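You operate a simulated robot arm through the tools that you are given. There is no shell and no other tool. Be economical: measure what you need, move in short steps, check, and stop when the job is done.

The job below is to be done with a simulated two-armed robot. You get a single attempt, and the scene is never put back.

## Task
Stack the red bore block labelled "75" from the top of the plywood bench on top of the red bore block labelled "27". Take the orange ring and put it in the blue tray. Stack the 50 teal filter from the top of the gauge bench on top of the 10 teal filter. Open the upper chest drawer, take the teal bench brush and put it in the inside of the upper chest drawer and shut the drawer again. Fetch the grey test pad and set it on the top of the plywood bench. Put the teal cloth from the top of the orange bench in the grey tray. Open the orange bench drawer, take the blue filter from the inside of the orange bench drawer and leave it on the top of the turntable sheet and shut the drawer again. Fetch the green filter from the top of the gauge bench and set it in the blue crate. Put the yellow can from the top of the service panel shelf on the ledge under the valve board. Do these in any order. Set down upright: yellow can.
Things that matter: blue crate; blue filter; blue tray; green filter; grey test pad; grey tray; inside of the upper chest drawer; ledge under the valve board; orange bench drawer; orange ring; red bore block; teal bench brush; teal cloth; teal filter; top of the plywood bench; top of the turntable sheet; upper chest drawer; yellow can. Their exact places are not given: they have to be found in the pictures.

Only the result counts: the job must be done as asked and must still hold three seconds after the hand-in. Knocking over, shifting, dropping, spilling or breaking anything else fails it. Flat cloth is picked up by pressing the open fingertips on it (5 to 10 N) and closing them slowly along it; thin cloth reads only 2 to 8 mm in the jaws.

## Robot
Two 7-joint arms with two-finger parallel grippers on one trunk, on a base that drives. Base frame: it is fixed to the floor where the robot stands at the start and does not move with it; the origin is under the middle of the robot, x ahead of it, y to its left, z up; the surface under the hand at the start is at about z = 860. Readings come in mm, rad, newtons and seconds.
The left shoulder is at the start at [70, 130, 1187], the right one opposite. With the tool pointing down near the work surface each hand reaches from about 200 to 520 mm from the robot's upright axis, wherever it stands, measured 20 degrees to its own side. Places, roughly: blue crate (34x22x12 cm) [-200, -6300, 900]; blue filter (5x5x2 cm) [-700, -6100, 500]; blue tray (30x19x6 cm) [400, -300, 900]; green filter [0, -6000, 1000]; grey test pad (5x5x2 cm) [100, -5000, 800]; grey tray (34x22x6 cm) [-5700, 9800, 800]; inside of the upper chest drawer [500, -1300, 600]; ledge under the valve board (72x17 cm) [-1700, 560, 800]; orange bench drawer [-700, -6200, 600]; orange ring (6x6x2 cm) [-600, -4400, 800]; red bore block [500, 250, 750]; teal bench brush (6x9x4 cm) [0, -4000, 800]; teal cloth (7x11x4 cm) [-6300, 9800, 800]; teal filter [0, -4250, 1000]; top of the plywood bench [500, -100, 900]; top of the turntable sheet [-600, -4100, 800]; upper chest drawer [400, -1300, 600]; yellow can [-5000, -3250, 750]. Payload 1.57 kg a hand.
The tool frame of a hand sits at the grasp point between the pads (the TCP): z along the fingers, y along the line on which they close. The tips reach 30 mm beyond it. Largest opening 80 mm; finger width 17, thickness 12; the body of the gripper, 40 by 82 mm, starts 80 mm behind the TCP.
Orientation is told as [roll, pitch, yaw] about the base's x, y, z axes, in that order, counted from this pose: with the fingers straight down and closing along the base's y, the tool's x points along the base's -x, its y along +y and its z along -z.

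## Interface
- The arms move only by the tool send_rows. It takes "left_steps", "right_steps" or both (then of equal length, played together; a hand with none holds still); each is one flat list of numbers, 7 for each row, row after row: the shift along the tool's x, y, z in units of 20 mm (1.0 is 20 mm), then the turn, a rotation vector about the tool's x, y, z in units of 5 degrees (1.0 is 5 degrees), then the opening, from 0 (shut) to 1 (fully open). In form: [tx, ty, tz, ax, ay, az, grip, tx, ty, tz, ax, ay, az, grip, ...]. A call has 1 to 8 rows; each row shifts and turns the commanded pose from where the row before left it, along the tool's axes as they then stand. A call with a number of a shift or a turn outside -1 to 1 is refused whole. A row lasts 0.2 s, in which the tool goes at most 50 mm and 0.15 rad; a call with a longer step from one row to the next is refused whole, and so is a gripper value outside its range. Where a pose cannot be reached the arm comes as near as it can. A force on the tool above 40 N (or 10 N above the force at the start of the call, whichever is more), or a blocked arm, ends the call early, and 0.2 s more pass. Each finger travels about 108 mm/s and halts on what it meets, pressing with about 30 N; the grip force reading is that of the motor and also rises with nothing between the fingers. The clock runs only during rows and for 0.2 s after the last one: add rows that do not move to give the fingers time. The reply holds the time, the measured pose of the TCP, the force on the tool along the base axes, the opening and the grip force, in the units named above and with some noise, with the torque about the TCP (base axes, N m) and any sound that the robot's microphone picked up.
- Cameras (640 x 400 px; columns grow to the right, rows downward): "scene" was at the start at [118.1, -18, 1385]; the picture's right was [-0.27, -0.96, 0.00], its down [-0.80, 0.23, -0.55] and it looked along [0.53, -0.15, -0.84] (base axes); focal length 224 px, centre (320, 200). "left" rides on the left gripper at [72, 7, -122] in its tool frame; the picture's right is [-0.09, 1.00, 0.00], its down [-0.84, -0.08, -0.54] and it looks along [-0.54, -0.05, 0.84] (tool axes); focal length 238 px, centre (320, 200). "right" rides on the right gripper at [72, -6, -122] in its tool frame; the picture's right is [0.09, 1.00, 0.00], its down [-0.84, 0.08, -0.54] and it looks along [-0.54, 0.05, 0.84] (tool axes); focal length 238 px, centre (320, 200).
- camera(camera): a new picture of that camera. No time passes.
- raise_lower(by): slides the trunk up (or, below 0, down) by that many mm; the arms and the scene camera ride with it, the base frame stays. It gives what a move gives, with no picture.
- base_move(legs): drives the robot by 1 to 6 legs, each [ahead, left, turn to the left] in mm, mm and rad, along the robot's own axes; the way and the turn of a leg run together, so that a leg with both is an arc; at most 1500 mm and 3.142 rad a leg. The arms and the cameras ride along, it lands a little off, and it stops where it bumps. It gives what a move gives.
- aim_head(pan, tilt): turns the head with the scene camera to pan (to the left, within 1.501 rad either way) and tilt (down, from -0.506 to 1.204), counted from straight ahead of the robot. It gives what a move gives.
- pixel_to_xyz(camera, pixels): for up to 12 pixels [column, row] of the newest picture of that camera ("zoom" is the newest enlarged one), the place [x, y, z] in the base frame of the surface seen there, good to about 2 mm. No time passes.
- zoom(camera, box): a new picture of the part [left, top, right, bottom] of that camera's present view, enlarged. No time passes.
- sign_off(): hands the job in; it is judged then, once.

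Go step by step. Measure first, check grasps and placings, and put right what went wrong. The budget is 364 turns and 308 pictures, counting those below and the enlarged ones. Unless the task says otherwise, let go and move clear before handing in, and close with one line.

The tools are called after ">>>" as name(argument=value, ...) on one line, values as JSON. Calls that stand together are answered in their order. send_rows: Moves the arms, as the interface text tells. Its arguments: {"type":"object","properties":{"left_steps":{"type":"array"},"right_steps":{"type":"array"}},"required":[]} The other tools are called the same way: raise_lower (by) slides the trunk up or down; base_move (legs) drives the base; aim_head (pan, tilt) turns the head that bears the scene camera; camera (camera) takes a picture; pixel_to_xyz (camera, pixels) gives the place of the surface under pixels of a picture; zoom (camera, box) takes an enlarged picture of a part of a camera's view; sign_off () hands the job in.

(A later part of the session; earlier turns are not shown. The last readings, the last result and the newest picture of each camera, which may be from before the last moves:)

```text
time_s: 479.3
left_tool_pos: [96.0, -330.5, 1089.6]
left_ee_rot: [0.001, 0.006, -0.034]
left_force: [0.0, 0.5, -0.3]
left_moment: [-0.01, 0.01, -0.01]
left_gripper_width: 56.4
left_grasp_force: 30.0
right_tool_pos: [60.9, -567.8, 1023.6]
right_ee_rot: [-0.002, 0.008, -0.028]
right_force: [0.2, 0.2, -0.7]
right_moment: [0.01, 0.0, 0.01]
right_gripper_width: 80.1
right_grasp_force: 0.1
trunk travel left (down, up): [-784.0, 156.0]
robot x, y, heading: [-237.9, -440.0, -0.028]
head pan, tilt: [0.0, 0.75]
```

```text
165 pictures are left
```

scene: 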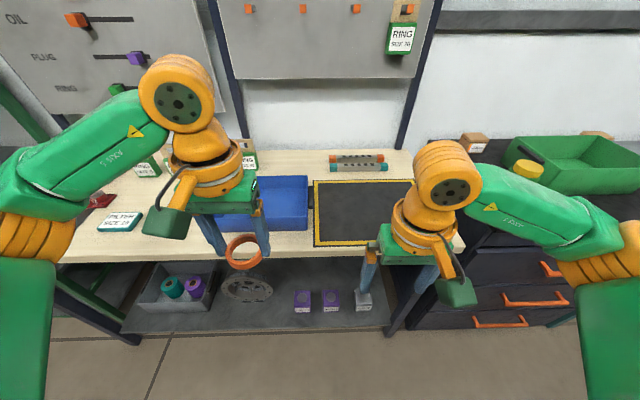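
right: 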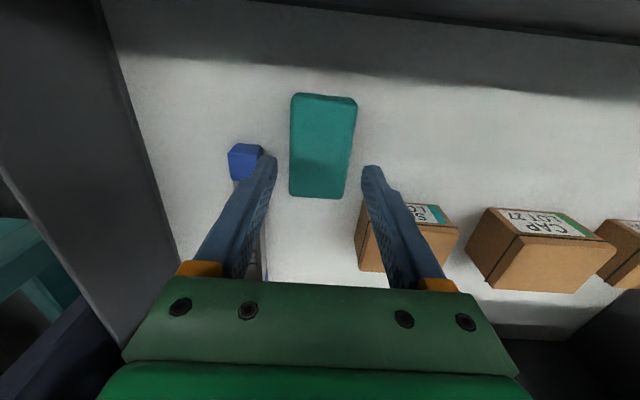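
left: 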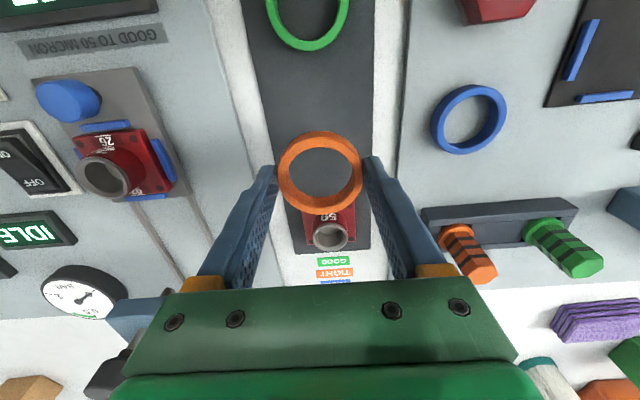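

The blue tray is behind the ring. I drive 220 mm ahead and look down with the left camera.

>>> base_move(legs=[[225, 20, 0.028]])

>>> camera(camera="left")

>>> pixel_to_xyz(camera="left", pixels=[[320, 120], [250, 150], [400, 150], [320, 230], [200, 200], [430, 200]])

```text
time_s: 480.9
left_tool_pos: [308.6, -303.3, 1090.6]
left_ee_rot: [-0.001, 0.004, -0.005]
left_force: [-0.7, 0.2, -0.1]
left_moment: [0.01, -0.01, 0.0]
left_gripper_width: 56.5
left_grasp_force: 30.3
right_tool_pos: [280.6, -541.0, 1024.2]
right_ee_rot: [0.0, 0.005, 0.004]
right_force: [0.2, -0.3, 0.1]
right_moment: [-0.03, 0.0, 0.02]
right_gripper_width: 80.1
right_grasp_force: 0.1
trunk travel left (down, up): [-784.0, 156.0]
robot x, y, heading: [-23.3, -418.3, 0.001]
head pan, tilt: [0.0, 0.75]
```

```text
164 pictures are left
```

left: 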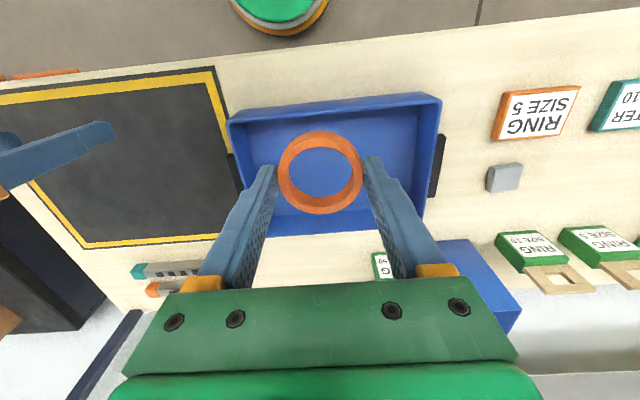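

```text
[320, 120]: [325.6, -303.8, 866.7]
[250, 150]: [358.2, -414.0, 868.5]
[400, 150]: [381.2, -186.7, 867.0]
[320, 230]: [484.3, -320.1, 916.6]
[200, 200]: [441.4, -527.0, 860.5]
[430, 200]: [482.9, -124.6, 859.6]
```

Tray floor is at z 866.5. I move to (395,-302) and lower the ring to the floor.

>>> send_rows(left_steps=[-0.85, 0, 0.5, 0, 0, 0, 0, -0.85, 0, 0.5, 0, 0, 0, 0, -0.85, 0, 0.5, 0, 0, 0, 0, -0.85, 0, 0.5, 0, 0, 0, 0, -0.85, 0, 1, 0, 0, 0, 0, 0, 0, 1, 0, 0, 0, 0, 0, 0, 1, 0, 0, 0, 0, 0, 0, 1, 0, 0, 0, 0])

>>> send_rows(left_steps=[0, 0, 1, 0, 0, 0, 0, 0, 0, 1, 0, 0, 0, 0, 0, 0, 0.8, 0, 0, 0, 0, 0, 0, 0, 0, 0, 0, 0])

>>> camera(camera="left")

```text
time_s: 482.8
left_tool_pos: [393.8, -305.1, 968.8]
left_ee_rot: [0.0, 0.005, -0.004]
left_force: [0.6, -0.1, -0.5]
left_moment: [-0.01, 0.0, 0.0]
left_gripper_width: 56.3
left_grasp_force: 29.8
right_tool_pos: [282.5, -542.1, 1022.9]
right_ee_rot: [0.0, 0.008, 0.003]
right_force: [-0.7, -0.5, 0.5]
right_moment: [-0.01, 0.01, 0.01]
right_gripper_width: 80.0
right_grasp_force: 0.1
trunk travel left (down, up): [-784.0, 156.0]
robot x, y, heading: [-21.4, -422.0, 0.003]
head pan, tilt: [0.0, 0.75]
```

```text
time_s: 483.8
left_tool_pos: [393.8, -305.0, 912.4]
left_ee_rot: [0.001, 0.004, -0.005]
left_force: [0.3, -0.7, -0.9]
left_moment: [0.02, -0.03, -0.02]
left_gripper_width: 56.2
left_grasp_force: 30.5
right_tool_pos: [283.3, -540.2, 1020.9]
right_ee_rot: [-0.002, 0.006, 0.001]
right_force: [-0.1, -0.5, -0.9]
right_moment: [0.01, -0.02, -0.02]
right_gripper_width: 80.2
right_grasp_force: 0.0
trunk travel left (down, up): [-784.0, 156.0]
robot x, y, heading: [-23.3, -421.6, -0.0]
head pan, tilt: [0.0, 0.75]
```

```text
163 pictures are left
```

left: 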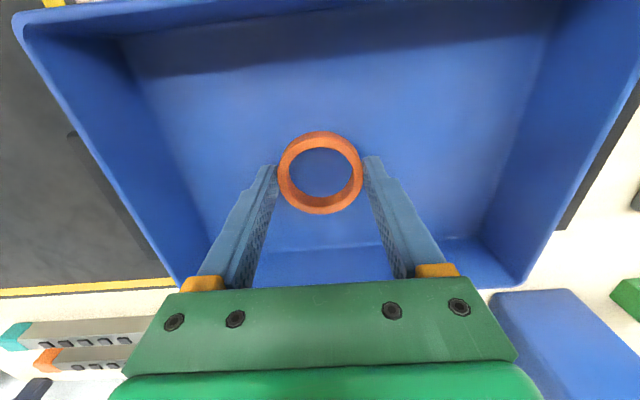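

Right over the tray's middle. I lower the last 12 mm, release, and lift.

>>> send_rows(left_steps=[0, 0, 0.45, 0, 0, 0, 0, 0, 0, 0.1, 0, 0, 0, 0, 0, 0, 0, 0, 0, 0, 0, 0, 0, 0, 0, 0, 0, 0.8, 0, 0, 0, 0, 0, 0, 0.9, 0, 0, -0.5, 0, 0, 0, 0.9, 0, 0, -1, 0, 0, 0, 0.9, 0, 0, -1, 0, 0, 0, 0.9])

>>> camera(camera="left")

>>> send_rows(left_steps=[0, 0, -1, 0, 0, 0, 1, 0, 0, -1, 0, 0, 0, 1, 1, 0, -1, 0, 0, 0, 1, 1, 0, -1, 0, 0, 0, 1, 1, 0, -1, 0, 0, 0, 1, 1, 0, -1, 0, 0, 0, 1, 1, 0, -1, 0, 0, 0, 1, 1, 0, 0, 0, 0, 0, 1])

```text
time_s: 485.6
left_tool_pos: [396.0, -303.9, 952.8]
left_ee_rot: [0.0, 0.007, -0.004]
left_force: [0.2, 0.5, 1.2]
left_moment: [-0.01, 0.01, -0.04]
left_gripper_width: 72.3
left_grasp_force: 0.0
right_tool_pos: [282.5, -541.2, 1022.0]
right_ee_rot: [-0.001, 0.008, 0.002]
right_force: [-0.7, 0.0, 0.1]
right_moment: [0.02, -0.01, 0.02]
right_gripper_width: 79.6
right_grasp_force: 0.0
trunk travel left (down, up): [-784.0, 156.0]
robot x, y, heading: [-21.4, -419.2, -0.001]
head pan, tilt: [0.0, 0.75]
```

```text
162 pictures are left
```

left: 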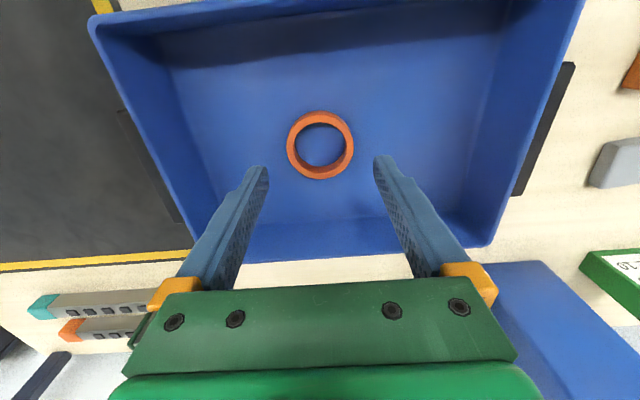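

```text
time_s: 487.4
left_tool_pos: [277.8, -301.6, 1092.3]
left_ee_rot: [0.001, 0.006, -0.004]
left_force: [-0.1, -0.3, 0.5]
left_moment: [0.01, 0.01, 0.01]
left_gripper_width: 80.1
left_grasp_force: 0.0
right_tool_pos: [283.0, -540.9, 1022.7]
right_ee_rot: [-0.003, 0.005, 0.002]
right_force: [-0.5, 0.4, 1.0]
right_moment: [0.02, 0.01, 0.02]
right_gripper_width: 80.4
right_grasp_force: 0.2
trunk travel left (down, up): [-784.0, 156.0]
robot x, y, heading: [-24.8, -425.8, 0.004]
head pan, tilt: [0.0, 0.75]
```

The ring is in the tray. Next the can. I look at the ledge first: back off and turn to face -x.

>>> base_move(legs=[[-600, 0, 0], [0, 850, 0], [0, 0, 3.14]])

>>> aim_head(pan=0, tilt=0.45)

>>> camera(camera="scene")

```text
time_s: 502.2
left_tool_pos: [-926.6, 305.7, 1091.4]
left_ee_rot: [0.001, 0.004, -3.135]
left_force: [-0.7, -0.1, 0.7]
left_moment: [0.0, -0.01, -0.02]
left_gripper_width: 79.9
left_grasp_force: 0.1
right_tool_pos: [-934.8, 546.3, 1022.7]
right_ee_rot: [-0.002, 0.006, -3.127]
right_force: [-1.1, 0.4, -0.7]
right_moment: [0.01, -0.02, -0.01]
right_gripper_width: 80.1
right_grasp_force: 0.1
trunk travel left (down, up): [-784.0, 156.0]
robot x, y, heading: [-630.0, 430.6, -3.129]
head pan, tilt: [0.0, 0.75]
```

```text
time_s: 503.0
left_tool_pos: [-927.3, 306.9, 1090.7]
left_ee_rot: [-0.001, 0.005, -3.133]
left_force: [0.3, -0.2, -1.2]
left_moment: [-0.02, 0.04, 0.03]
left_gripper_width: 80.0
left_grasp_force: 0.1
right_tool_pos: [-935.0, 546.6, 1023.2]
right_ee_rot: [-0.003, 0.009, -3.127]
right_force: [-0.2, 0.2, 0.0]
right_moment: [0.06, -0.02, -0.02]
right_gripper_width: 80.1
right_grasp_force: 0.1
trunk travel left (down, up): [-784.0, 156.0]
robot x, y, heading: [-630.1, 430.3, -3.123]
head pan, tilt: [0.0, 0.45]
```

```text
161 pictures are left
```

scene: 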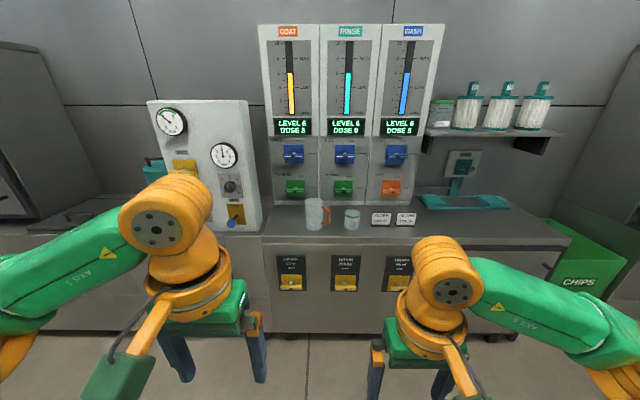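

The valve board with levers is ahead, and the ledge beneath it holds a mug and cup at (320,220). I measure it.

>>> zoom(camera="scene", box=[240, 170, 460, 310])

>>> pixel_to_xyz(camera="scene", pixels=[[275, 210], [275, 233], [290, 215], [340, 222], [355, 235], [365, 222], [430, 220], [440, 238], [315, 205], [352, 212], [380, 212], [407, 212]])

```text
2.86 times, centred on (350, 240) of scene
```

zoom: 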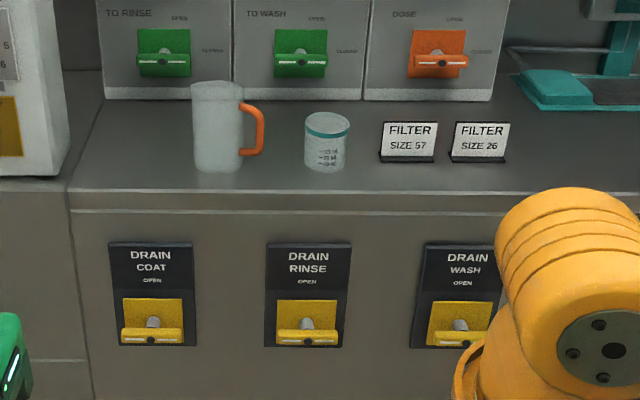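

```text
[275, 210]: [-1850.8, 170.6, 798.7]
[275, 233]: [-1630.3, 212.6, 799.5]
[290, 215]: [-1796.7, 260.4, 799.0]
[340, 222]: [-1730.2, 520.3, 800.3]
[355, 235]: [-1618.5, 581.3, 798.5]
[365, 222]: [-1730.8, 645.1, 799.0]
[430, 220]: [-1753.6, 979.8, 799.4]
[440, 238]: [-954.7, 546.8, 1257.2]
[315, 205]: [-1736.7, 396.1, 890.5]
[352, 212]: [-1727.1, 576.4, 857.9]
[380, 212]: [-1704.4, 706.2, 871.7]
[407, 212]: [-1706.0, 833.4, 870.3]
```

The ledge is at z 799, x -1785…-1615, with a free spot at y≈280 left of the mug. Now I look right for the way toward the can.

>>> aim_head(pan=-0.9, tilt=0.35)

>>> camera(camera="scene")

>>> aim_head(pan=-1.5, tilt=0.3)

>>> camera(camera="scene")

```text
time_s: 504.2
left_tool_pos: [-927.6, 305.0, 1092.9]
left_ee_rot: [0.002, 0.004, -3.134]
left_force: [-0.3, -0.8, -0.2]
left_moment: [0.05, -0.02, -0.01]
left_gripper_width: 80.0
left_grasp_force: 0.0
right_tool_pos: [-934.5, 545.7, 1023.0]
right_ee_rot: [-0.001, 0.006, -3.127]
right_force: [-0.3, -0.1, 0.2]
right_moment: [-0.03, 0.02, -0.01]
right_gripper_width: 80.0
right_grasp_force: 0.1
trunk travel left (down, up): [-784.0, 156.0]
robot x, y, heading: [-626.7, 430.3, -3.126]
head pan, tilt: [-0.901, 0.351]
```

```text
159 pictures are left
```

scene: 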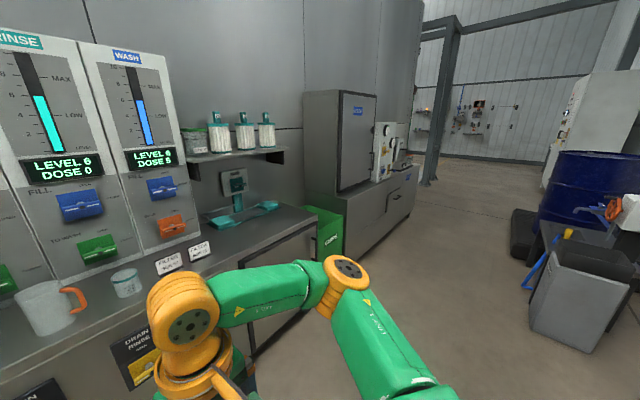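

```text
time_s: 505.2
left_tool_pos: [-926.7, 305.9, 1090.6]
left_ee_rot: [-0.001, 0.006, -3.135]
left_force: [0.3, 0.0, 0.2]
left_moment: [0.0, 0.03, -0.02]
left_gripper_width: 80.2
left_grasp_force: 0.0
right_tool_pos: [-935.5, 545.5, 1023.2]
right_ee_rot: [-0.001, 0.007, -3.127]
right_force: [0.7, 0.7, -0.3]
right_moment: [-0.02, 0.02, -0.02]
right_gripper_width: 80.1
right_grasp_force: 0.0
trunk travel left (down, up): [-784.0, 156.0]
robot x, y, heading: [-627.0, 432.1, -3.131]
head pan, tilt: [-1.499, 0.3]
```

```text
158 pictures are left
```

scene: 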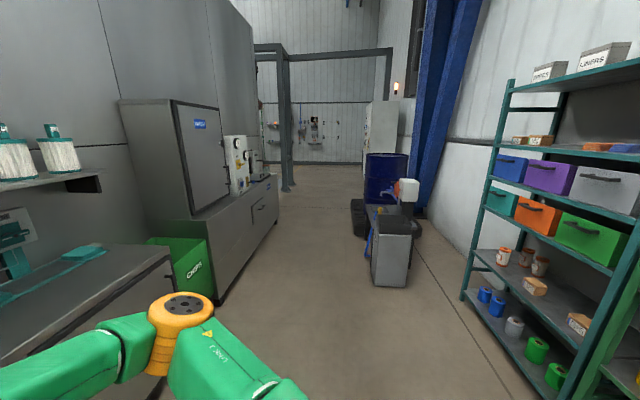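

>>> pixel_to_xyz(camera="scene", pixels=[[276, 195], [290, 192], [320, 162], [375, 205], [385, 285], [355, 235], [260, 150], [340, 120], [300, 200], [250, 200], [320, 250], [372, 165]])

```text
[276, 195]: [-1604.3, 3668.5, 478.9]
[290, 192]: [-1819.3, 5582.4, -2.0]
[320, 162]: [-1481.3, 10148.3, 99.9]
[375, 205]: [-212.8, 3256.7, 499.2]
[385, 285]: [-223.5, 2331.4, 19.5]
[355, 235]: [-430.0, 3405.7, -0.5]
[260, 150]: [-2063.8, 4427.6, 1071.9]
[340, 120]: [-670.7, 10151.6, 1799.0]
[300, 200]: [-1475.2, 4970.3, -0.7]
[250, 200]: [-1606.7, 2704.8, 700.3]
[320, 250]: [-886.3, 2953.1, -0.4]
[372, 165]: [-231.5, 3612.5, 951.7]
```

The machine row ends at y≈4430. I move to x≈-950 and strafe right (+y) to y≈5000, then look toward -x.

>>> base_move(legs=[[330, 0, 0], [0, -1150, 0], [0, -1150, 0], [0, -1150, 0], [0, -1120, 0]])

>>> aim_head(pan=0, tilt=0.25)

>>> camera(camera="scene")

```text
time_s: 529.0
left_tool_pos: [-1235.2, 4852.5, 1091.8]
left_ee_rot: [-0.001, 0.005, -3.127]
left_force: [-0.6, 0.7, -0.1]
left_moment: [0.01, 0.01, 0.01]
left_gripper_width: 79.8
left_grasp_force: 0.1
right_tool_pos: [-1247.2, 5092.0, 1022.9]
right_ee_rot: [-0.002, 0.006, -3.119]
right_force: [0.7, 0.1, 1.4]
right_moment: [0.0, 0.01, -0.02]
right_gripper_width: 79.8
right_grasp_force: 0.1
trunk travel left (down, up): [-784.0, 156.0]
robot x, y, heading: [-940.2, 4979.3, -3.117]
head pan, tilt: [-1.499, 0.3]
```

```text
time_s: 530.6
left_tool_pos: [-1235.7, 4852.9, 1090.4]
left_ee_rot: [0.001, 0.006, -3.125]
left_force: [1.2, -0.1, 0.0]
left_moment: [0.01, -0.01, 0.0]
left_gripper_width: 80.2
left_grasp_force: 0.0
right_tool_pos: [-1247.5, 5092.9, 1021.6]
right_ee_rot: [-0.002, 0.006, -3.119]
right_force: [-0.9, -0.2, 0.7]
right_moment: [0.0, 0.0, 0.0]
right_gripper_width: 80.2
right_grasp_force: 0.1
trunk travel left (down, up): [-784.0, 156.0]
robot x, y, heading: [-938.5, 4983.5, -3.117]
head pan, tilt: [0.0, 0.25]
```

```text
157 pictures are left
```

scene: 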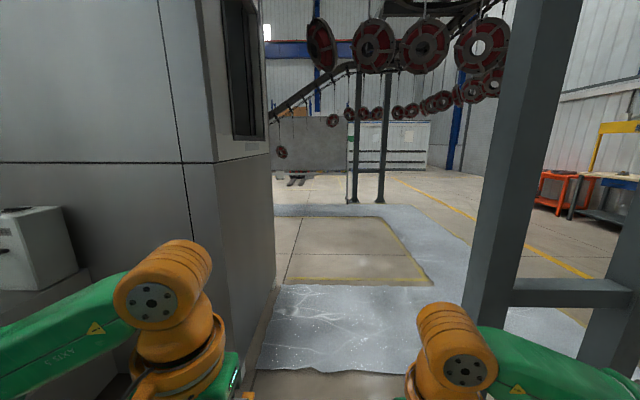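

Ahead is a pale patch on the floor, hanging discs, and an orange bench on the right (555,190). I measure these.

>>> pixel_to_xyz(camera="scene", pixels=[[340, 330], [340, 295], [350, 250], [340, 210], [460, 240], [480, 290], [530, 280], [555, 190], [615, 180], [275, 200], [265, 300], [280, 152]])

>>> zoom(camera="scene", box=[240, 120, 560, 380])

>>> zoom(camera="scene", box=[500, 90, 640, 260])

```text
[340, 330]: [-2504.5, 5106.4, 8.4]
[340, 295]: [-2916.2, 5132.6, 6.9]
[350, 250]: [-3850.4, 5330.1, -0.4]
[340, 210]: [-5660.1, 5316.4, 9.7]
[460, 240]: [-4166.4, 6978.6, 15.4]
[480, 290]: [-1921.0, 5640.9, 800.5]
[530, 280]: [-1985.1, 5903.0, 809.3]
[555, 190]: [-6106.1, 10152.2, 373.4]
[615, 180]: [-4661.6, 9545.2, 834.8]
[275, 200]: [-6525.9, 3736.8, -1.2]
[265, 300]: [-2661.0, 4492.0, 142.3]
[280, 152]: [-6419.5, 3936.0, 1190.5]
```

```text
1.54 times, centred on (400, 250) of scene
```

zoom: 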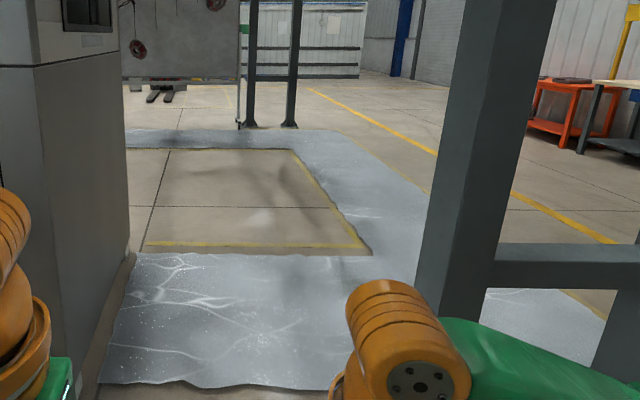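

```text
2.35 times, centred on (570, 175) of scene
```

zoom: 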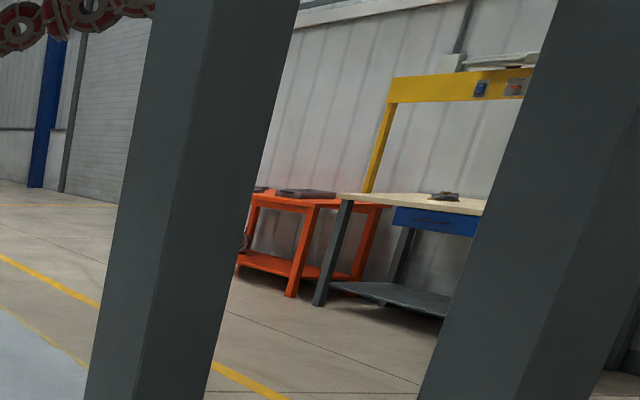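

The pale patch is some sheeting on the floor, which I will keep off. I look right (+y) for a way round.

>>> aim_head(pan=-1.0, tilt=0.35)

>>> camera(camera="scene")

```text
time_s: 531.9
left_tool_pos: [-1236.3, 4853.2, 1092.1]
left_ee_rot: [-0.001, 0.005, -3.125]
left_force: [0.8, -0.5, -0.5]
left_moment: [0.01, 0.0, -0.01]
left_gripper_width: 79.8
left_grasp_force: 0.1
right_tool_pos: [-1246.5, 5094.0, 1021.9]
right_ee_rot: [-0.002, 0.008, -3.119]
right_force: [-0.1, -0.4, -0.2]
right_moment: [-0.03, 0.01, 0.0]
right_gripper_width: 80.2
right_grasp_force: 0.1
trunk travel left (down, up): [-784.0, 156.0]
robot x, y, heading: [-938.2, 4981.9, -3.12]
head pan, tilt: [-1.0, 0.351]
```

```text
154 pictures are left
```

scene: 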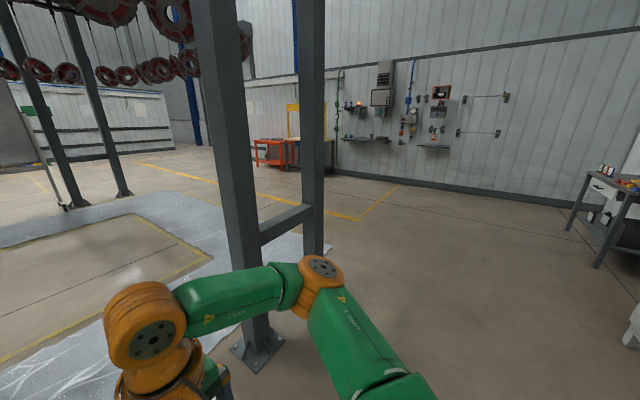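

>>> pixel_to_xyz(camera="scene", pixels=[[258, 345], [318, 258], [360, 218], [398, 185], [300, 235], [250, 215], [268, 165], [292, 165], [420, 190], [570, 230], [600, 265], [180, 230]])

>>> zoom(camera="scene", box=[230, 70, 480, 230])

```text
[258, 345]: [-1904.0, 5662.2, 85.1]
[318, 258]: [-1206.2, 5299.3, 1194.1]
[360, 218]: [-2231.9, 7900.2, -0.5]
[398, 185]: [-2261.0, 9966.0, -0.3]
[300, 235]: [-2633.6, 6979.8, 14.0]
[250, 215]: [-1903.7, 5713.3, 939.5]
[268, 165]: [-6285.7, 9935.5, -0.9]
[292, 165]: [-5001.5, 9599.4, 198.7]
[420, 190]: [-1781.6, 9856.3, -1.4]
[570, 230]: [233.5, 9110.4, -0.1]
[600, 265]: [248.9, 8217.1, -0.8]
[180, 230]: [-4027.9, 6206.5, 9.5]
```

```text
2.50 times, centred on (355, 150) of scene
```

zoom: 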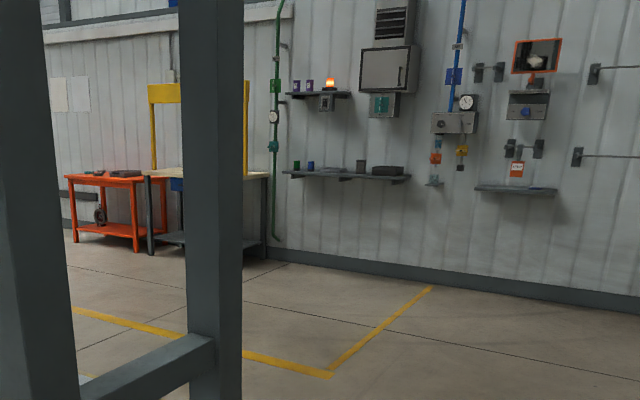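

The floor beyond the posts (x≈-1900, y 5660+) is open. I strafe to y≈8600 and then drive along -x toward the orange bench.

>>> base_move(legs=[[0, -1210, 0], [0, -1210, 0], [0, -1210, -0.02], [1400, 0, 0], [1400, 0, 0]])

>>> aim_head(pan=-0.3, tilt=0.4)

>>> camera(camera="scene")

```text
time_s: 562.8
left_tool_pos: [-4050.2, 8612.2, 1091.1]
left_ee_rot: [0.002, 0.006, 3.117]
left_force: [0.1, 0.1, 0.8]
left_moment: [-0.02, 0.02, -0.03]
left_gripper_width: 79.8
left_grasp_force: 0.1
right_tool_pos: [-4051.8, 8851.5, 1023.1]
right_ee_rot: [-0.002, 0.007, 3.126]
right_force: [-0.6, 0.8, 0.9]
right_moment: [0.02, 0.02, 0.02]
right_gripper_width: 79.9
right_grasp_force: 0.0
trunk travel left (down, up): [-784.0, 156.0]
robot x, y, heading: [-3746.5, 8724.8, 3.123]
head pan, tilt: [-1.0, 0.351]
```

```text
time_s: 563.9
left_tool_pos: [-4051.1, 8611.9, 1091.4]
left_ee_rot: [0.001, 0.006, 3.12]
left_force: [0.1, -0.3, 0.2]
left_moment: [-0.01, 0.0, 0.0]
left_gripper_width: 80.0
left_grasp_force: 0.1
right_tool_pos: [-4053.0, 8852.3, 1022.7]
right_ee_rot: [-0.003, 0.007, 3.125]
right_force: [0.1, -0.2, 1.0]
right_moment: [-0.01, -0.01, 0.01]
right_gripper_width: 79.9
right_grasp_force: 0.0
trunk travel left (down, up): [-784.0, 156.0]
robot x, y, heading: [-3747.3, 8728.0, 3.121]
head pan, tilt: [-0.3, 0.4]
```

```text
152 pictures are left
```

scene: 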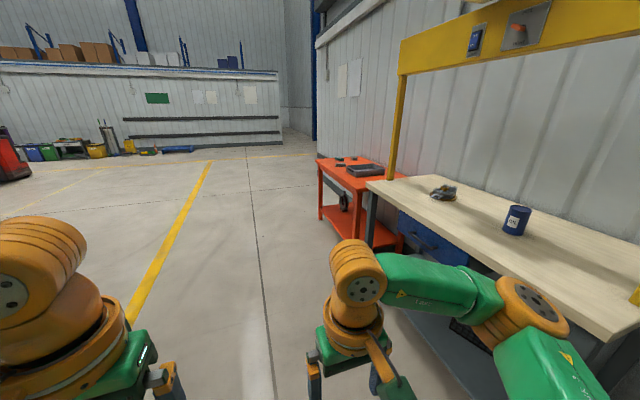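

The orange bench with the grey tray is at (360,170). I measure it.

>>> pixel_to_xyz(camera="scene", pixels=[[320, 158], [370, 185], [365, 170], [345, 160], [385, 165], [352, 195], [375, 192], [340, 165]])

>>> zoom(camera="scene", box=[300, 140, 420, 220])

```text
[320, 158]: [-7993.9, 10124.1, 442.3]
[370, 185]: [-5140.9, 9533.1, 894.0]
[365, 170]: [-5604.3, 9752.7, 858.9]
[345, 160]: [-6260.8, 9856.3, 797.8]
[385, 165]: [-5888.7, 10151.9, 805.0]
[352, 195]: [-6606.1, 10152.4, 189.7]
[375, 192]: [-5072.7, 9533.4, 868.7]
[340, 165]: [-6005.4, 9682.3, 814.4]
```

```text
5.00 times, centred on (360, 180) of scene
```

zoom: 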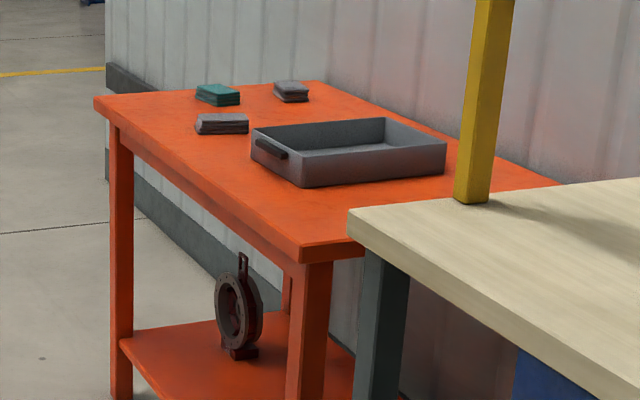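

The teal folded cloth lies behind the tray on the orange bench. I drive to x≈-6050 and face the bench.

>>> base_move(legs=[[1170, 0, 0.01], [1170, 0, 0], [0, 0, -1.555], [380, 0, 0]])

>>> aim_head(pan=0, tilt=0.8)

>>> camera(camera="scene")

```text
time_s: 581.0
left_tool_pos: [-6224.8, 9400.9, 1092.0]
left_ee_rot: [0.0, 0.003, 1.629]
left_force: [0.3, 0.6, 0.3]
left_moment: [0.02, 0.02, -0.02]
left_gripper_width: 80.0
left_grasp_force: 0.0
right_tool_pos: [-5983.7, 9422.8, 1024.1]
right_ee_rot: [-0.003, 0.006, 1.634]
right_force: [-0.3, 0.1, 0.2]
right_moment: [0.0, 0.0, -0.01]
right_gripper_width: 80.0
right_grasp_force: 0.0
trunk travel left (down, up): [-784.0, 156.0]
robot x, y, heading: [-6083.1, 9109.0, 1.638]
head pan, tilt: [-0.3, 0.4]
```

```text
time_s: 581.9
left_tool_pos: [-6223.3, 9403.6, 1091.3]
left_ee_rot: [0.001, 0.005, 1.627]
left_force: [0.2, 1.1, 0.2]
left_moment: [-0.01, -0.02, -0.02]
left_gripper_width: 79.9
left_grasp_force: 0.0
right_tool_pos: [-5985.0, 9423.9, 1022.9]
right_ee_rot: [-0.002, 0.009, 1.635]
right_force: [0.1, 0.3, -0.1]
right_moment: [0.01, -0.04, 0.04]
right_gripper_width: 80.2
right_grasp_force: 0.0
trunk travel left (down, up): [-784.0, 156.0]
robot x, y, heading: [-6085.2, 9112.8, 1.637]
head pan, tilt: [0.0, 0.799]
```

```text
150 pictures are left
```

scene: 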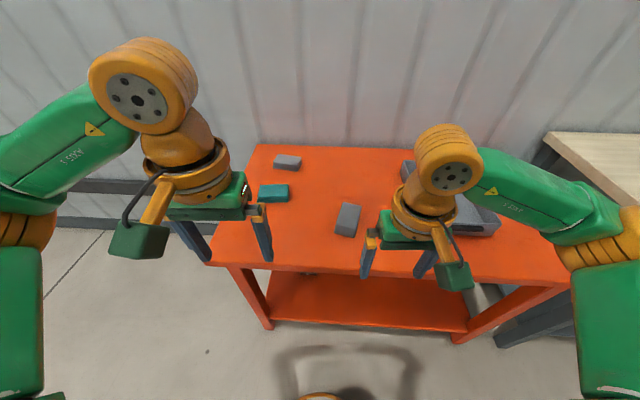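

>>> zoom(camera="scene", box=[220, 140, 400, 260])

>>> pixel_to_xyz(camera="scene", pixels=[[260, 187], [287, 186], [262, 198], [288, 197], [275, 192], [300, 200], [250, 255], [360, 262], [275, 162], [348, 220], [480, 225], [240, 240]])

```text
3.33 times, centred on (310, 200) of scene
```

zoom: 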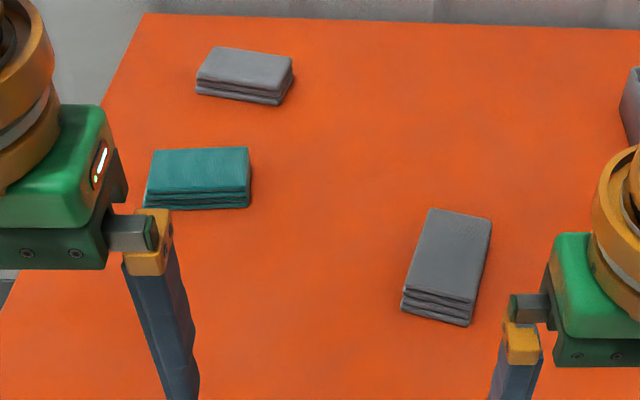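

```text
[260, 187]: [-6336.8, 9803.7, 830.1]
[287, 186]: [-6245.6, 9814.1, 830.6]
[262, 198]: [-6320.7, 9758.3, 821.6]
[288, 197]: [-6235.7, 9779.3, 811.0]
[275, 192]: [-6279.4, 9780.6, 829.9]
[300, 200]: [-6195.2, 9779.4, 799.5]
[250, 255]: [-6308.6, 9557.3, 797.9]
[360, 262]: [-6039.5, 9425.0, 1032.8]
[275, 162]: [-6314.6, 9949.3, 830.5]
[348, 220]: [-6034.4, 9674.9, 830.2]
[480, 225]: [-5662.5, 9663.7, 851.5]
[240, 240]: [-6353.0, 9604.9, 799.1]
```

The cloth is a folded stack about 100×62 mm and 31 mm high, centre near (-6287,9785), turned some 6°. I drive closer and turn the left hand so that it closes across the short side.

>>> base_move(legs=[[0, 0, -0.067], [220, 30, 0]])

>>> send_rows(left_steps=[0, 0, 0, 0, 0, 1, 1, 0, 0, 0, 0, 0, 1, 1, 0, 0, 0, 0, 0, 1, 1, 0, 0, 0, 0, 0, 1, 1, 0, 0, 0, 0, 0, 1, 1, 0, 0, 0, 0, 0, 1, 1, 0, 0, 0, 0, 0, 1, 1, 0, 0, 0, 0, 0, 1, 1])

>>> send_rows(left_steps=[0, 0, 0, 0, 0, 1, 1, 0, 0, 0, 0, 0, 1, 1, 0, 0, 0, 0, 0, 1, 1, 0, 0, 0, 0, 0, 1, 1, 0, 0, 0, 0, 0, 1, 1, 0, 0, 0, 0, 0, 1, 1, 0, 0, 0, 0, 0, 1, 1, 0, 0, 0, 0, 0, 1, 1])

>>> camera(camera="left")

>>> camera(camera="scene")

```text
time_s: 584.0
left_tool_pos: [-6233.6, 9626.4, 1092.4]
left_ee_rot: [-0.001, 0.004, 1.561]
left_force: [-0.6, 0.4, 0.1]
left_moment: [0.01, 0.02, 0.0]
left_gripper_width: 80.0
left_grasp_force: 0.1
right_tool_pos: [-5993.5, 9631.5, 1022.9]
right_ee_rot: [0.0, 0.005, 1.568]
right_force: [-0.7, 0.6, 0.5]
right_moment: [0.04, 0.0, -0.01]
right_gripper_width: 80.1
right_grasp_force: 0.0
trunk travel left (down, up): [-784.0, 156.0]
robot x, y, heading: [-6116.4, 9325.9, 1.569]
head pan, tilt: [0.0, 0.799]
```

```text
time_s: 585.8
left_tool_pos: [-6233.3, 9628.4, 1091.3]
left_ee_rot: [-0.003, 0.002, 0.862]
left_force: [-0.9, -0.5, -0.5]
left_moment: [0.01, -0.02, 0.0]
left_gripper_width: 79.9
left_grasp_force: 0.1
right_tool_pos: [-5993.6, 9633.5, 1022.2]
right_ee_rot: [-0.002, 0.009, 1.569]
right_force: [-0.5, 0.1, 0.6]
right_moment: [-0.02, -0.03, -0.01]
right_gripper_width: 79.9
right_grasp_force: 0.0
trunk travel left (down, up): [-784.0, 156.0]
robot x, y, heading: [-6116.3, 9327.3, 1.567]
head pan, tilt: [0.0, 0.799]
```

```text
time_s: 587.6
left_tool_pos: [-6221.9, 9609.9, 1084.7]
left_ee_rot: [-0.003, 0.002, 0.166]
left_force: [-0.3, -0.4, 0.2]
left_moment: [0.01, -0.03, 0.0]
left_gripper_width: 80.2
left_grasp_force: 0.1
left hand out of reach, approached as far as the arm can: row 7, 8
right_tool_pos: [-5993.7, 9634.1, 1022.7]
right_ee_rot: [-0.001, 0.006, 1.568]
right_force: [0.3, 0.1, 0.1]
right_moment: [-0.01, 0.01, 0.03]
right_gripper_width: 80.2
right_grasp_force: 0.0
trunk travel left (down, up): [-784.0, 156.0]
robot x, y, heading: [-6110.4, 9329.1, 1.567]
head pan, tilt: [0.0, 0.799]
```

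```text
148 pictures are left
```

left: 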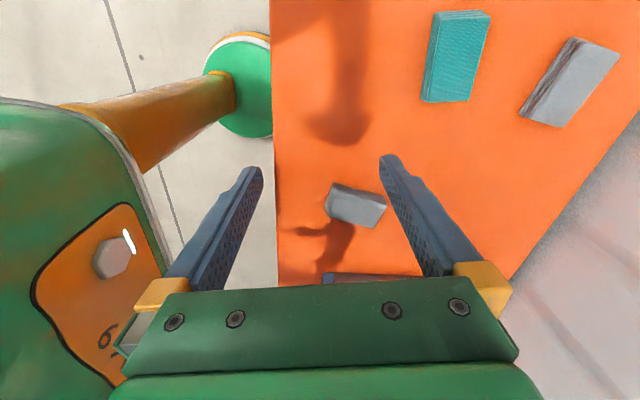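

```text
147 pictures are left
```

scene: 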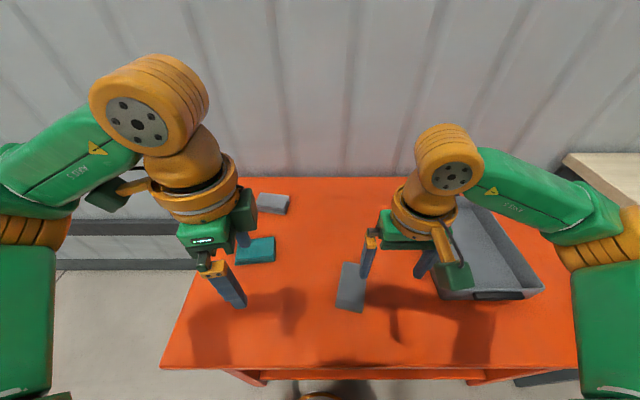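

The hand is turned nearly enough. I measure the cloth in the left picture.

>>> zoom(camera="left", box=[400, 0, 520, 120])

>>> pixel_to_xyz(camera="left", pixels=[[443, 16], [488, 17], [427, 98], [468, 99], [458, 55], [433, 55], [478, 57], [425, 105], [410, 60], [500, 60]])

```text
3.33 times, centred on (460, 60) of left
```

zoom: 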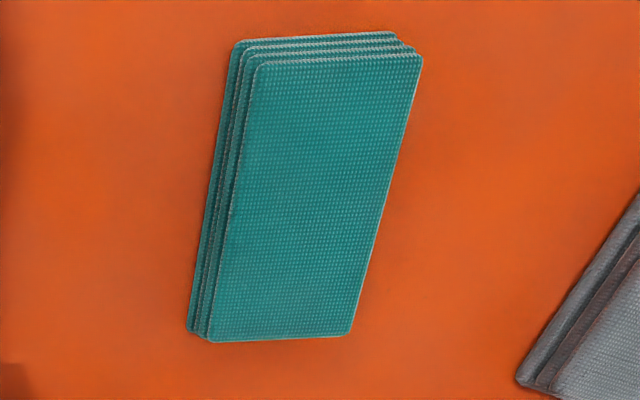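

```text
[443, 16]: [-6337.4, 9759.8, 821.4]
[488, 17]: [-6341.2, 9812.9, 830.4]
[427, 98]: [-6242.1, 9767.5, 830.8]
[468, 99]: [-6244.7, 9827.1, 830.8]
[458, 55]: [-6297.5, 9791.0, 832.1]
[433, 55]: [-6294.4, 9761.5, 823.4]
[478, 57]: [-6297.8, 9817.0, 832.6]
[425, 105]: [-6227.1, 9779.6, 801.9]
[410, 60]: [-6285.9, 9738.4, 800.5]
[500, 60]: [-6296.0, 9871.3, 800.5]
```

The cloth's centre is at (-6291,9791). I shift the base a little and slide the left hand over it.

>>> base_move(legs=[[20, 40, 0]])

>>> send_rows(left_steps=[0, 1, 0.5, 0, 0, 0, 1, 0, 1, 0.5, 0, 0, 0, 1, 0, 1, 0.5, 0, 0, 0, 1, 0, 1, 0.5, 0, 0, 0, 1, 0, 1, 0.5, 0, 0, 0.3, 1, 0, 1, 0.5, 0, 0, 0.3, 1, 0, 1, 0.5, 0, 0, 0, 1, 0, 0, 0, 0, 0, 0, 1])

>>> camera(camera="left")

```text
time_s: 588.5
left_tool_pos: [-6257.5, 9627.0, 1086.2]
left_ee_rot: [-0.001, 0.005, 0.166]
left_force: [0.0, 0.6, 0.4]
left_moment: [0.01, 0.05, -0.02]
left_gripper_width: 80.1
left_grasp_force: 0.0
right_tool_pos: [-6028.1, 9650.3, 1022.6]
right_ee_rot: [0.004, 0.004, 1.566]
right_force: [0.5, -0.2, -1.0]
right_moment: [0.04, 0.04, 0.01]
right_gripper_width: 80.0
right_grasp_force: 0.1
trunk travel left (down, up): [-784.0, 156.0]
robot x, y, heading: [-6150.8, 9347.9, 1.562]
head pan, tilt: [0.0, 0.799]
```

```text
time_s: 590.3
left_tool_pos: [-6240.1, 9639.3, 1023.9]
left_ee_rot: [-0.004, 0.0, 0.114]
left_force: [0.5, 0.4, -0.1]
left_moment: [0.01, 0.03, 0.02]
left_gripper_width: 80.1
left_grasp_force: 0.0
left hand out of reach, approached as far as the arm can: row 1, 2, 3, 4, 5, 6, 7
right_tool_pos: [-6031.6, 9652.9, 1023.1]
right_ee_rot: [-0.001, 0.006, 1.567]
right_force: [0.2, -0.9, 0.4]
right_moment: [-0.02, 0.06, -0.01]
right_gripper_width: 80.0
right_grasp_force: 0.0
trunk travel left (down, up): [-784.0, 156.0]
robot x, y, heading: [-6154.5, 9347.2, 1.567]
head pan, tilt: [0.0, 0.799]
```

```text
145 pictures are left
```

left: 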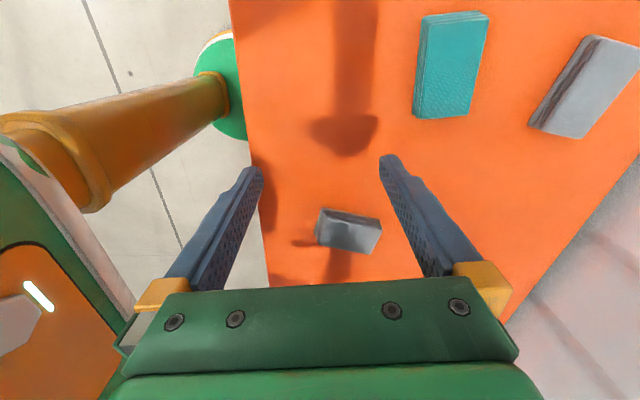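

With the hand turned 90° the arm can't reach out that far. I'll instead come from the bench's left end facing +x, so the hand closes across the cloth naturally: I turn the hand back and drive round.

>>> send_rows(left_steps=[0, 0, -0.5, 0, 0, -1, 1, 0, 0, -0.5, 0, 0, -1, 1, 0, 0, -0.5, 0, 0, -1, 1, 0, 0, -0.5, 0, 0, -1, 1, 0, 0, 0, 0, 0, -1, 1, 0, 0, 0, 0, 0, -1, 1, 0, 0, 0, 0, 0, -1, 1, 0, 0, 0, 0, 0, -1, 1])

>>> send_rows(left_steps=[0, 0, 0, 0, 0, -1, 1, 0, 0, 0, 0, 0, -1, 1, 0, 0, 0, 0, 0, -1, 1, 0, 0, 0, 0, 0, -1, 1, 0, 0, 0, 0, 0, -1, 1, 0, 0, 0, 0, 0, -1, 1, 0, 0, 0, 0, 0, -1, 1, 0, 0, 0, 0, 0, -1, 1])

>>> send_rows(left_steps=[0, 0, 0, 0, 0, -1, 1, 0, 0, 0, 0, 0, -0.9, 1, 0, 0, 0, 0, 0, 0, 1])

>>> base_move(legs=[[-350, 0, 0], [0, 780, 0], [0, 0, -1.567]])

>>> aim_head(pan=0.3, tilt=0.6)

>>> camera(camera="scene")

```text
time_s: 592.1
left_tool_pos: [-6240.1, 9639.4, 1063.8]
left_ee_rot: [-0.001, 0.005, 0.814]
left_force: [-0.4, -0.4, -0.8]
left_moment: [0.01, -0.03, 0.05]
left_gripper_width: 80.1
left_grasp_force: 0.1
right_tool_pos: [-6032.7, 9654.1, 1023.1]
right_ee_rot: [-0.001, 0.008, 1.567]
right_force: [-0.2, 0.5, -0.2]
right_moment: [0.02, 0.0, -0.03]
right_gripper_width: 79.9
right_grasp_force: 0.0
trunk travel left (down, up): [-784.0, 156.0]
robot x, y, heading: [-6153.9, 9349.1, 1.567]
head pan, tilt: [0.0, 0.799]
```

```text
time_s: 593.9
left_tool_pos: [-6241.7, 9638.1, 1064.9]
left_ee_rot: [0.001, 0.002, 1.513]
left_force: [-0.2, -0.3, 0.3]
left_moment: [-0.03, 0.01, -0.03]
left_gripper_width: 80.0
left_grasp_force: 0.0
right_tool_pos: [-6031.7, 9653.5, 1021.6]
right_ee_rot: [-0.001, 0.006, 1.566]
right_force: [0.0, -0.7, 0.0]
right_moment: [0.01, -0.01, 0.0]
right_gripper_width: 80.0
right_grasp_force: 0.0
trunk travel left (down, up): [-784.0, 156.0]
robot x, y, heading: [-6152.8, 9348.0, 1.571]
head pan, tilt: [0.0, 0.799]
```

```text
time_s: 594.7
left_tool_pos: [-6241.6, 9638.8, 1064.1]
left_ee_rot: [0.001, 0.004, 1.676]
left_force: [0.3, -0.4, 1.7]
left_moment: [0.0, 0.0, -0.02]
left_gripper_width: 79.8
left_grasp_force: 0.1
right_tool_pos: [-6032.8, 9654.1, 1022.7]
right_ee_rot: [-0.004, 0.007, 1.568]
right_force: [0.1, 0.5, 0.6]
right_moment: [0.01, -0.01, 0.04]
right_gripper_width: 80.3
right_grasp_force: 0.0
trunk travel left (down, up): [-784.0, 156.0]
robot x, y, heading: [-6153.8, 9350.6, 1.569]
head pan, tilt: [0.0, 0.799]
```

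```text
time_s: 604.7
left_tool_pos: [-6649.3, 9065.9, 1063.4]
left_ee_rot: [0.001, 0.004, 0.11]
left_force: [-0.6, -0.9, 0.0]
left_moment: [0.02, -0.01, 0.01]
left_gripper_width: 80.2
left_grasp_force: 0.1
right_tool_pos: [-6632.7, 8857.1, 1023.1]
right_ee_rot: [-0.001, 0.005, 0.001]
right_force: [0.3, 0.1, -0.7]
right_moment: [-0.01, -0.03, 0.0]
right_gripper_width: 79.9
right_grasp_force: 0.2
trunk travel left (down, up): [-784.0, 156.0]
robot x, y, heading: [-6942.4, 8980.0, 0.002]
head pan, tilt: [0.0, 0.799]
```

```text
time_s: 605.5
left_tool_pos: [-6648.6, 9066.3, 1063.2]
left_ee_rot: [0.001, 0.004, 0.109]
left_force: [-0.8, -0.3, 0.2]
left_moment: [0.0, -0.05, -0.02]
left_gripper_width: 80.1
left_grasp_force: 0.0
right_tool_pos: [-6632.4, 8856.6, 1023.0]
right_ee_rot: [-0.003, 0.007, 0.002]
right_force: [0.3, -0.8, 0.2]
right_moment: [0.01, 0.02, 0.0]
right_gripper_width: 80.0
right_grasp_force: 0.1
trunk travel left (down, up): [-784.0, 156.0]
robot x, y, heading: [-6940.0, 8978.0, -0.001]
head pan, tilt: [0.3, 0.6]
```

```text
144 pictures are left
```

scene: 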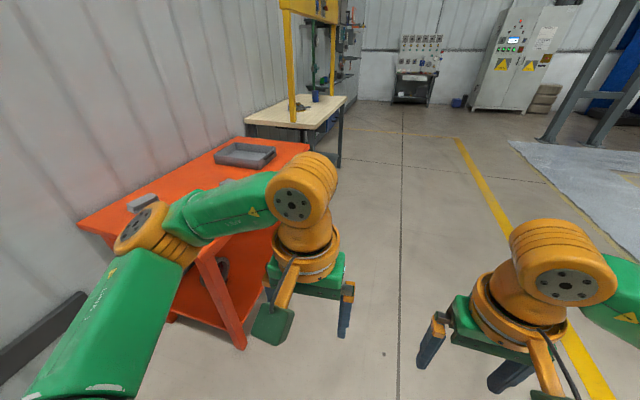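

I measure the bench's left end and the skirting.

>>> pixel_to_xyz(camera="scene", pixels=[[90, 222], [200, 268], [60, 320], [80, 150], [150, 207], [215, 320], [60, 370]])

```text
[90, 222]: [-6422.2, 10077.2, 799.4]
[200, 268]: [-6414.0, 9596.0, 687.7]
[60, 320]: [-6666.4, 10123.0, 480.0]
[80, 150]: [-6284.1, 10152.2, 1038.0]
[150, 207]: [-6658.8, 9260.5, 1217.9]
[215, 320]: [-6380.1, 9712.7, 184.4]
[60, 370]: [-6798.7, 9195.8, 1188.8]
```

The bench's left edge is at x=-6425. I strafe left 700 and drive ahead 285.

>>> base_move(legs=[[0, 700, 0], [285, 0, 0]])

>>> camera(camera="left")

```text
time_s: 611.1
left_tool_pos: [-6369.6, 9796.8, 1063.9]
left_ee_rot: [-0.001, 0.002, 0.118]
left_force: [0.3, -1.1, -0.4]
left_moment: [0.01, 0.01, -0.02]
left_gripper_width: 80.0
left_grasp_force: 0.1
right_tool_pos: [-6352.0, 9589.2, 1023.6]
right_ee_rot: [-0.002, 0.003, 0.011]
right_force: [0.2, -0.1, -0.6]
right_moment: [0.03, -0.02, -0.03]
right_gripper_width: 79.8
right_grasp_force: 0.0
trunk travel left (down, up): [-784.0, 156.0]
robot x, y, heading: [-6657.3, 9705.4, 0.009]
head pan, tilt: [0.3, 0.6]
```

```text
143 pictures are left
```

left: 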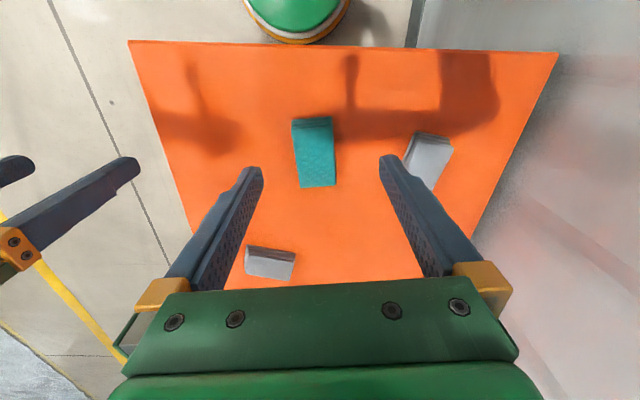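

>>> pixel_to_xyz(camera="left", pixels=[[296, 127], [330, 125], [303, 184], [333, 182], [315, 155], [298, 155], [333, 155], [312, 119]])

```text
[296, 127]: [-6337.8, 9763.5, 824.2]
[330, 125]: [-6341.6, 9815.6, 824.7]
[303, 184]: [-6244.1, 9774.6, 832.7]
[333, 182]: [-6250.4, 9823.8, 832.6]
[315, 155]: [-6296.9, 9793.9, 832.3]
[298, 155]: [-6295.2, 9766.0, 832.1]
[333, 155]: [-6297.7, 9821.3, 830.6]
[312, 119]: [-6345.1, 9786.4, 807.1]
```

The cloth's centre is at (-6294,9794), aligned with the hand. I move over it and descend.

>>> send_rows(left_steps=[-0.85, -0.14, 1, 0, 0, 0, 1, -0.85, -0.14, 1, 0, 0, 0, 1, -0.85, -0.14, 1, 0, 0, 0, 1, -0.85, -0.14, 1, 0, 0, 0, 1, 0, 0, 1, 0, 0, 0, 1, 0, 0, 1, 0, 0, 0, 1, 0, 0, 1, 0, 0, 0, 1, 0, 0, 1, 0, 0, 0, 1])

>>> send_rows(left_steps=[0, 0, 0, 0, 0, 0, 1])

>>> camera(camera="left")

```text
time_s: 612.9
left_tool_pos: [-6302.6, 9794.4, 903.3]
left_ee_rot: [0.002, 0.003, 0.117]
left_force: [0.9, 0.8, 0.3]
left_moment: [0.01, -0.01, 0.0]
left_gripper_width: 80.2
left_grasp_force: 0.1
right_tool_pos: [-6348.8, 9589.1, 1023.1]
right_ee_rot: [-0.002, 0.007, 0.009]
right_force: [-0.1, 0.8, 1.0]
right_moment: [-0.02, -0.02, 0.01]
right_gripper_width: 80.0
right_grasp_force: 0.0
trunk travel left (down, up): [-784.0, 156.0]
robot x, y, heading: [-6655.5, 9705.8, 0.008]
head pan, tilt: [0.3, 0.6]
```

```text
time_s: 613.3
left_tool_pos: [-6302.7, 9794.3, 904.1]
left_ee_rot: [0.002, 0.004, 0.115]
left_force: [-0.4, 0.4, 0.6]
left_moment: [-0.03, 0.02, 0.0]
left_gripper_width: 79.8
left_grasp_force: 0.0
right_tool_pos: [-6349.3, 9589.5, 1022.8]
right_ee_rot: [-0.003, 0.007, 0.01]
right_force: [-0.5, 0.4, -0.1]
right_moment: [0.01, -0.01, -0.01]
right_gripper_width: 79.9
right_grasp_force: 0.1
trunk travel left (down, up): [-784.0, 156.0]
robot x, y, heading: [-6655.6, 9708.5, 0.015]
head pan, tilt: [0.3, 0.6]
```

```text
142 pictures are left
```

left: 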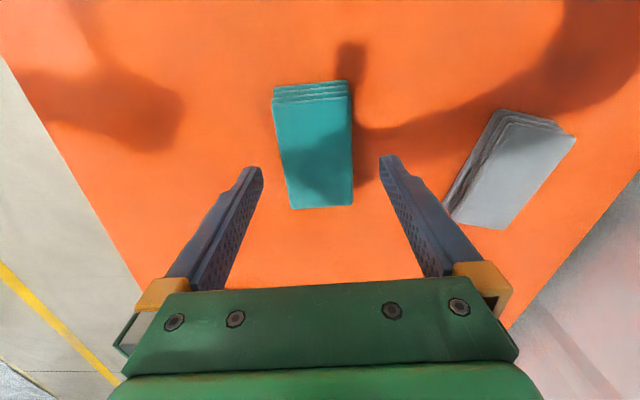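

Centred and clear of the grey cloth. I descend to z≈834 and close slowly.

>>> send_rows(left_steps=[-0.4, 0, 1, 0, 0, 0, 1, 0, 0, 1, 0, 0, 0, 1, 0, 0, 1, 0, 0, 0, 1, 0, 0, 0.5, 0, 0, 0, 1, 0, 0, 0, 0, 0, 0, 0.8, 0, 0, 0, 0, 0, 0, 0.5, 0, 0, 0, 0, 0, 0, 0.2, 0, 0, 0, 0, 0, 0, 0])

>>> camera(camera="left")

```text
time_s: 615.1
left_tool_pos: [-6293.3, 9796.2, 831.7]
left_ee_rot: [0.0, 0.003, 0.118]
left_force: [-0.8, -0.8, -0.1]
left_moment: [0.02, 0.03, 0.0]
left_gripper_width: 64.1
left_grasp_force: 30.3
right_tool_pos: [-6348.4, 9589.0, 1022.0]
right_ee_rot: [-0.003, 0.01, 0.012]
right_force: [0.0, 0.6, 0.4]
right_moment: [-0.02, 0.01, -0.01]
right_gripper_width: 80.0
right_grasp_force: 0.0
trunk travel left (down, up): [-784.0, 156.0]
robot x, y, heading: [-6654.2, 9706.9, 0.008]
head pan, tilt: [0.3, 0.6]
```

```text
141 pictures are left
```

left: 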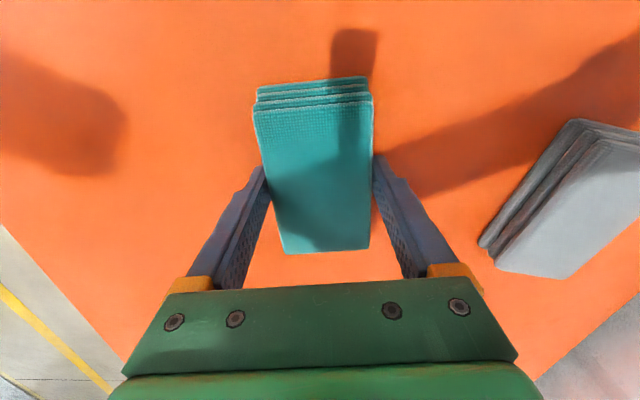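

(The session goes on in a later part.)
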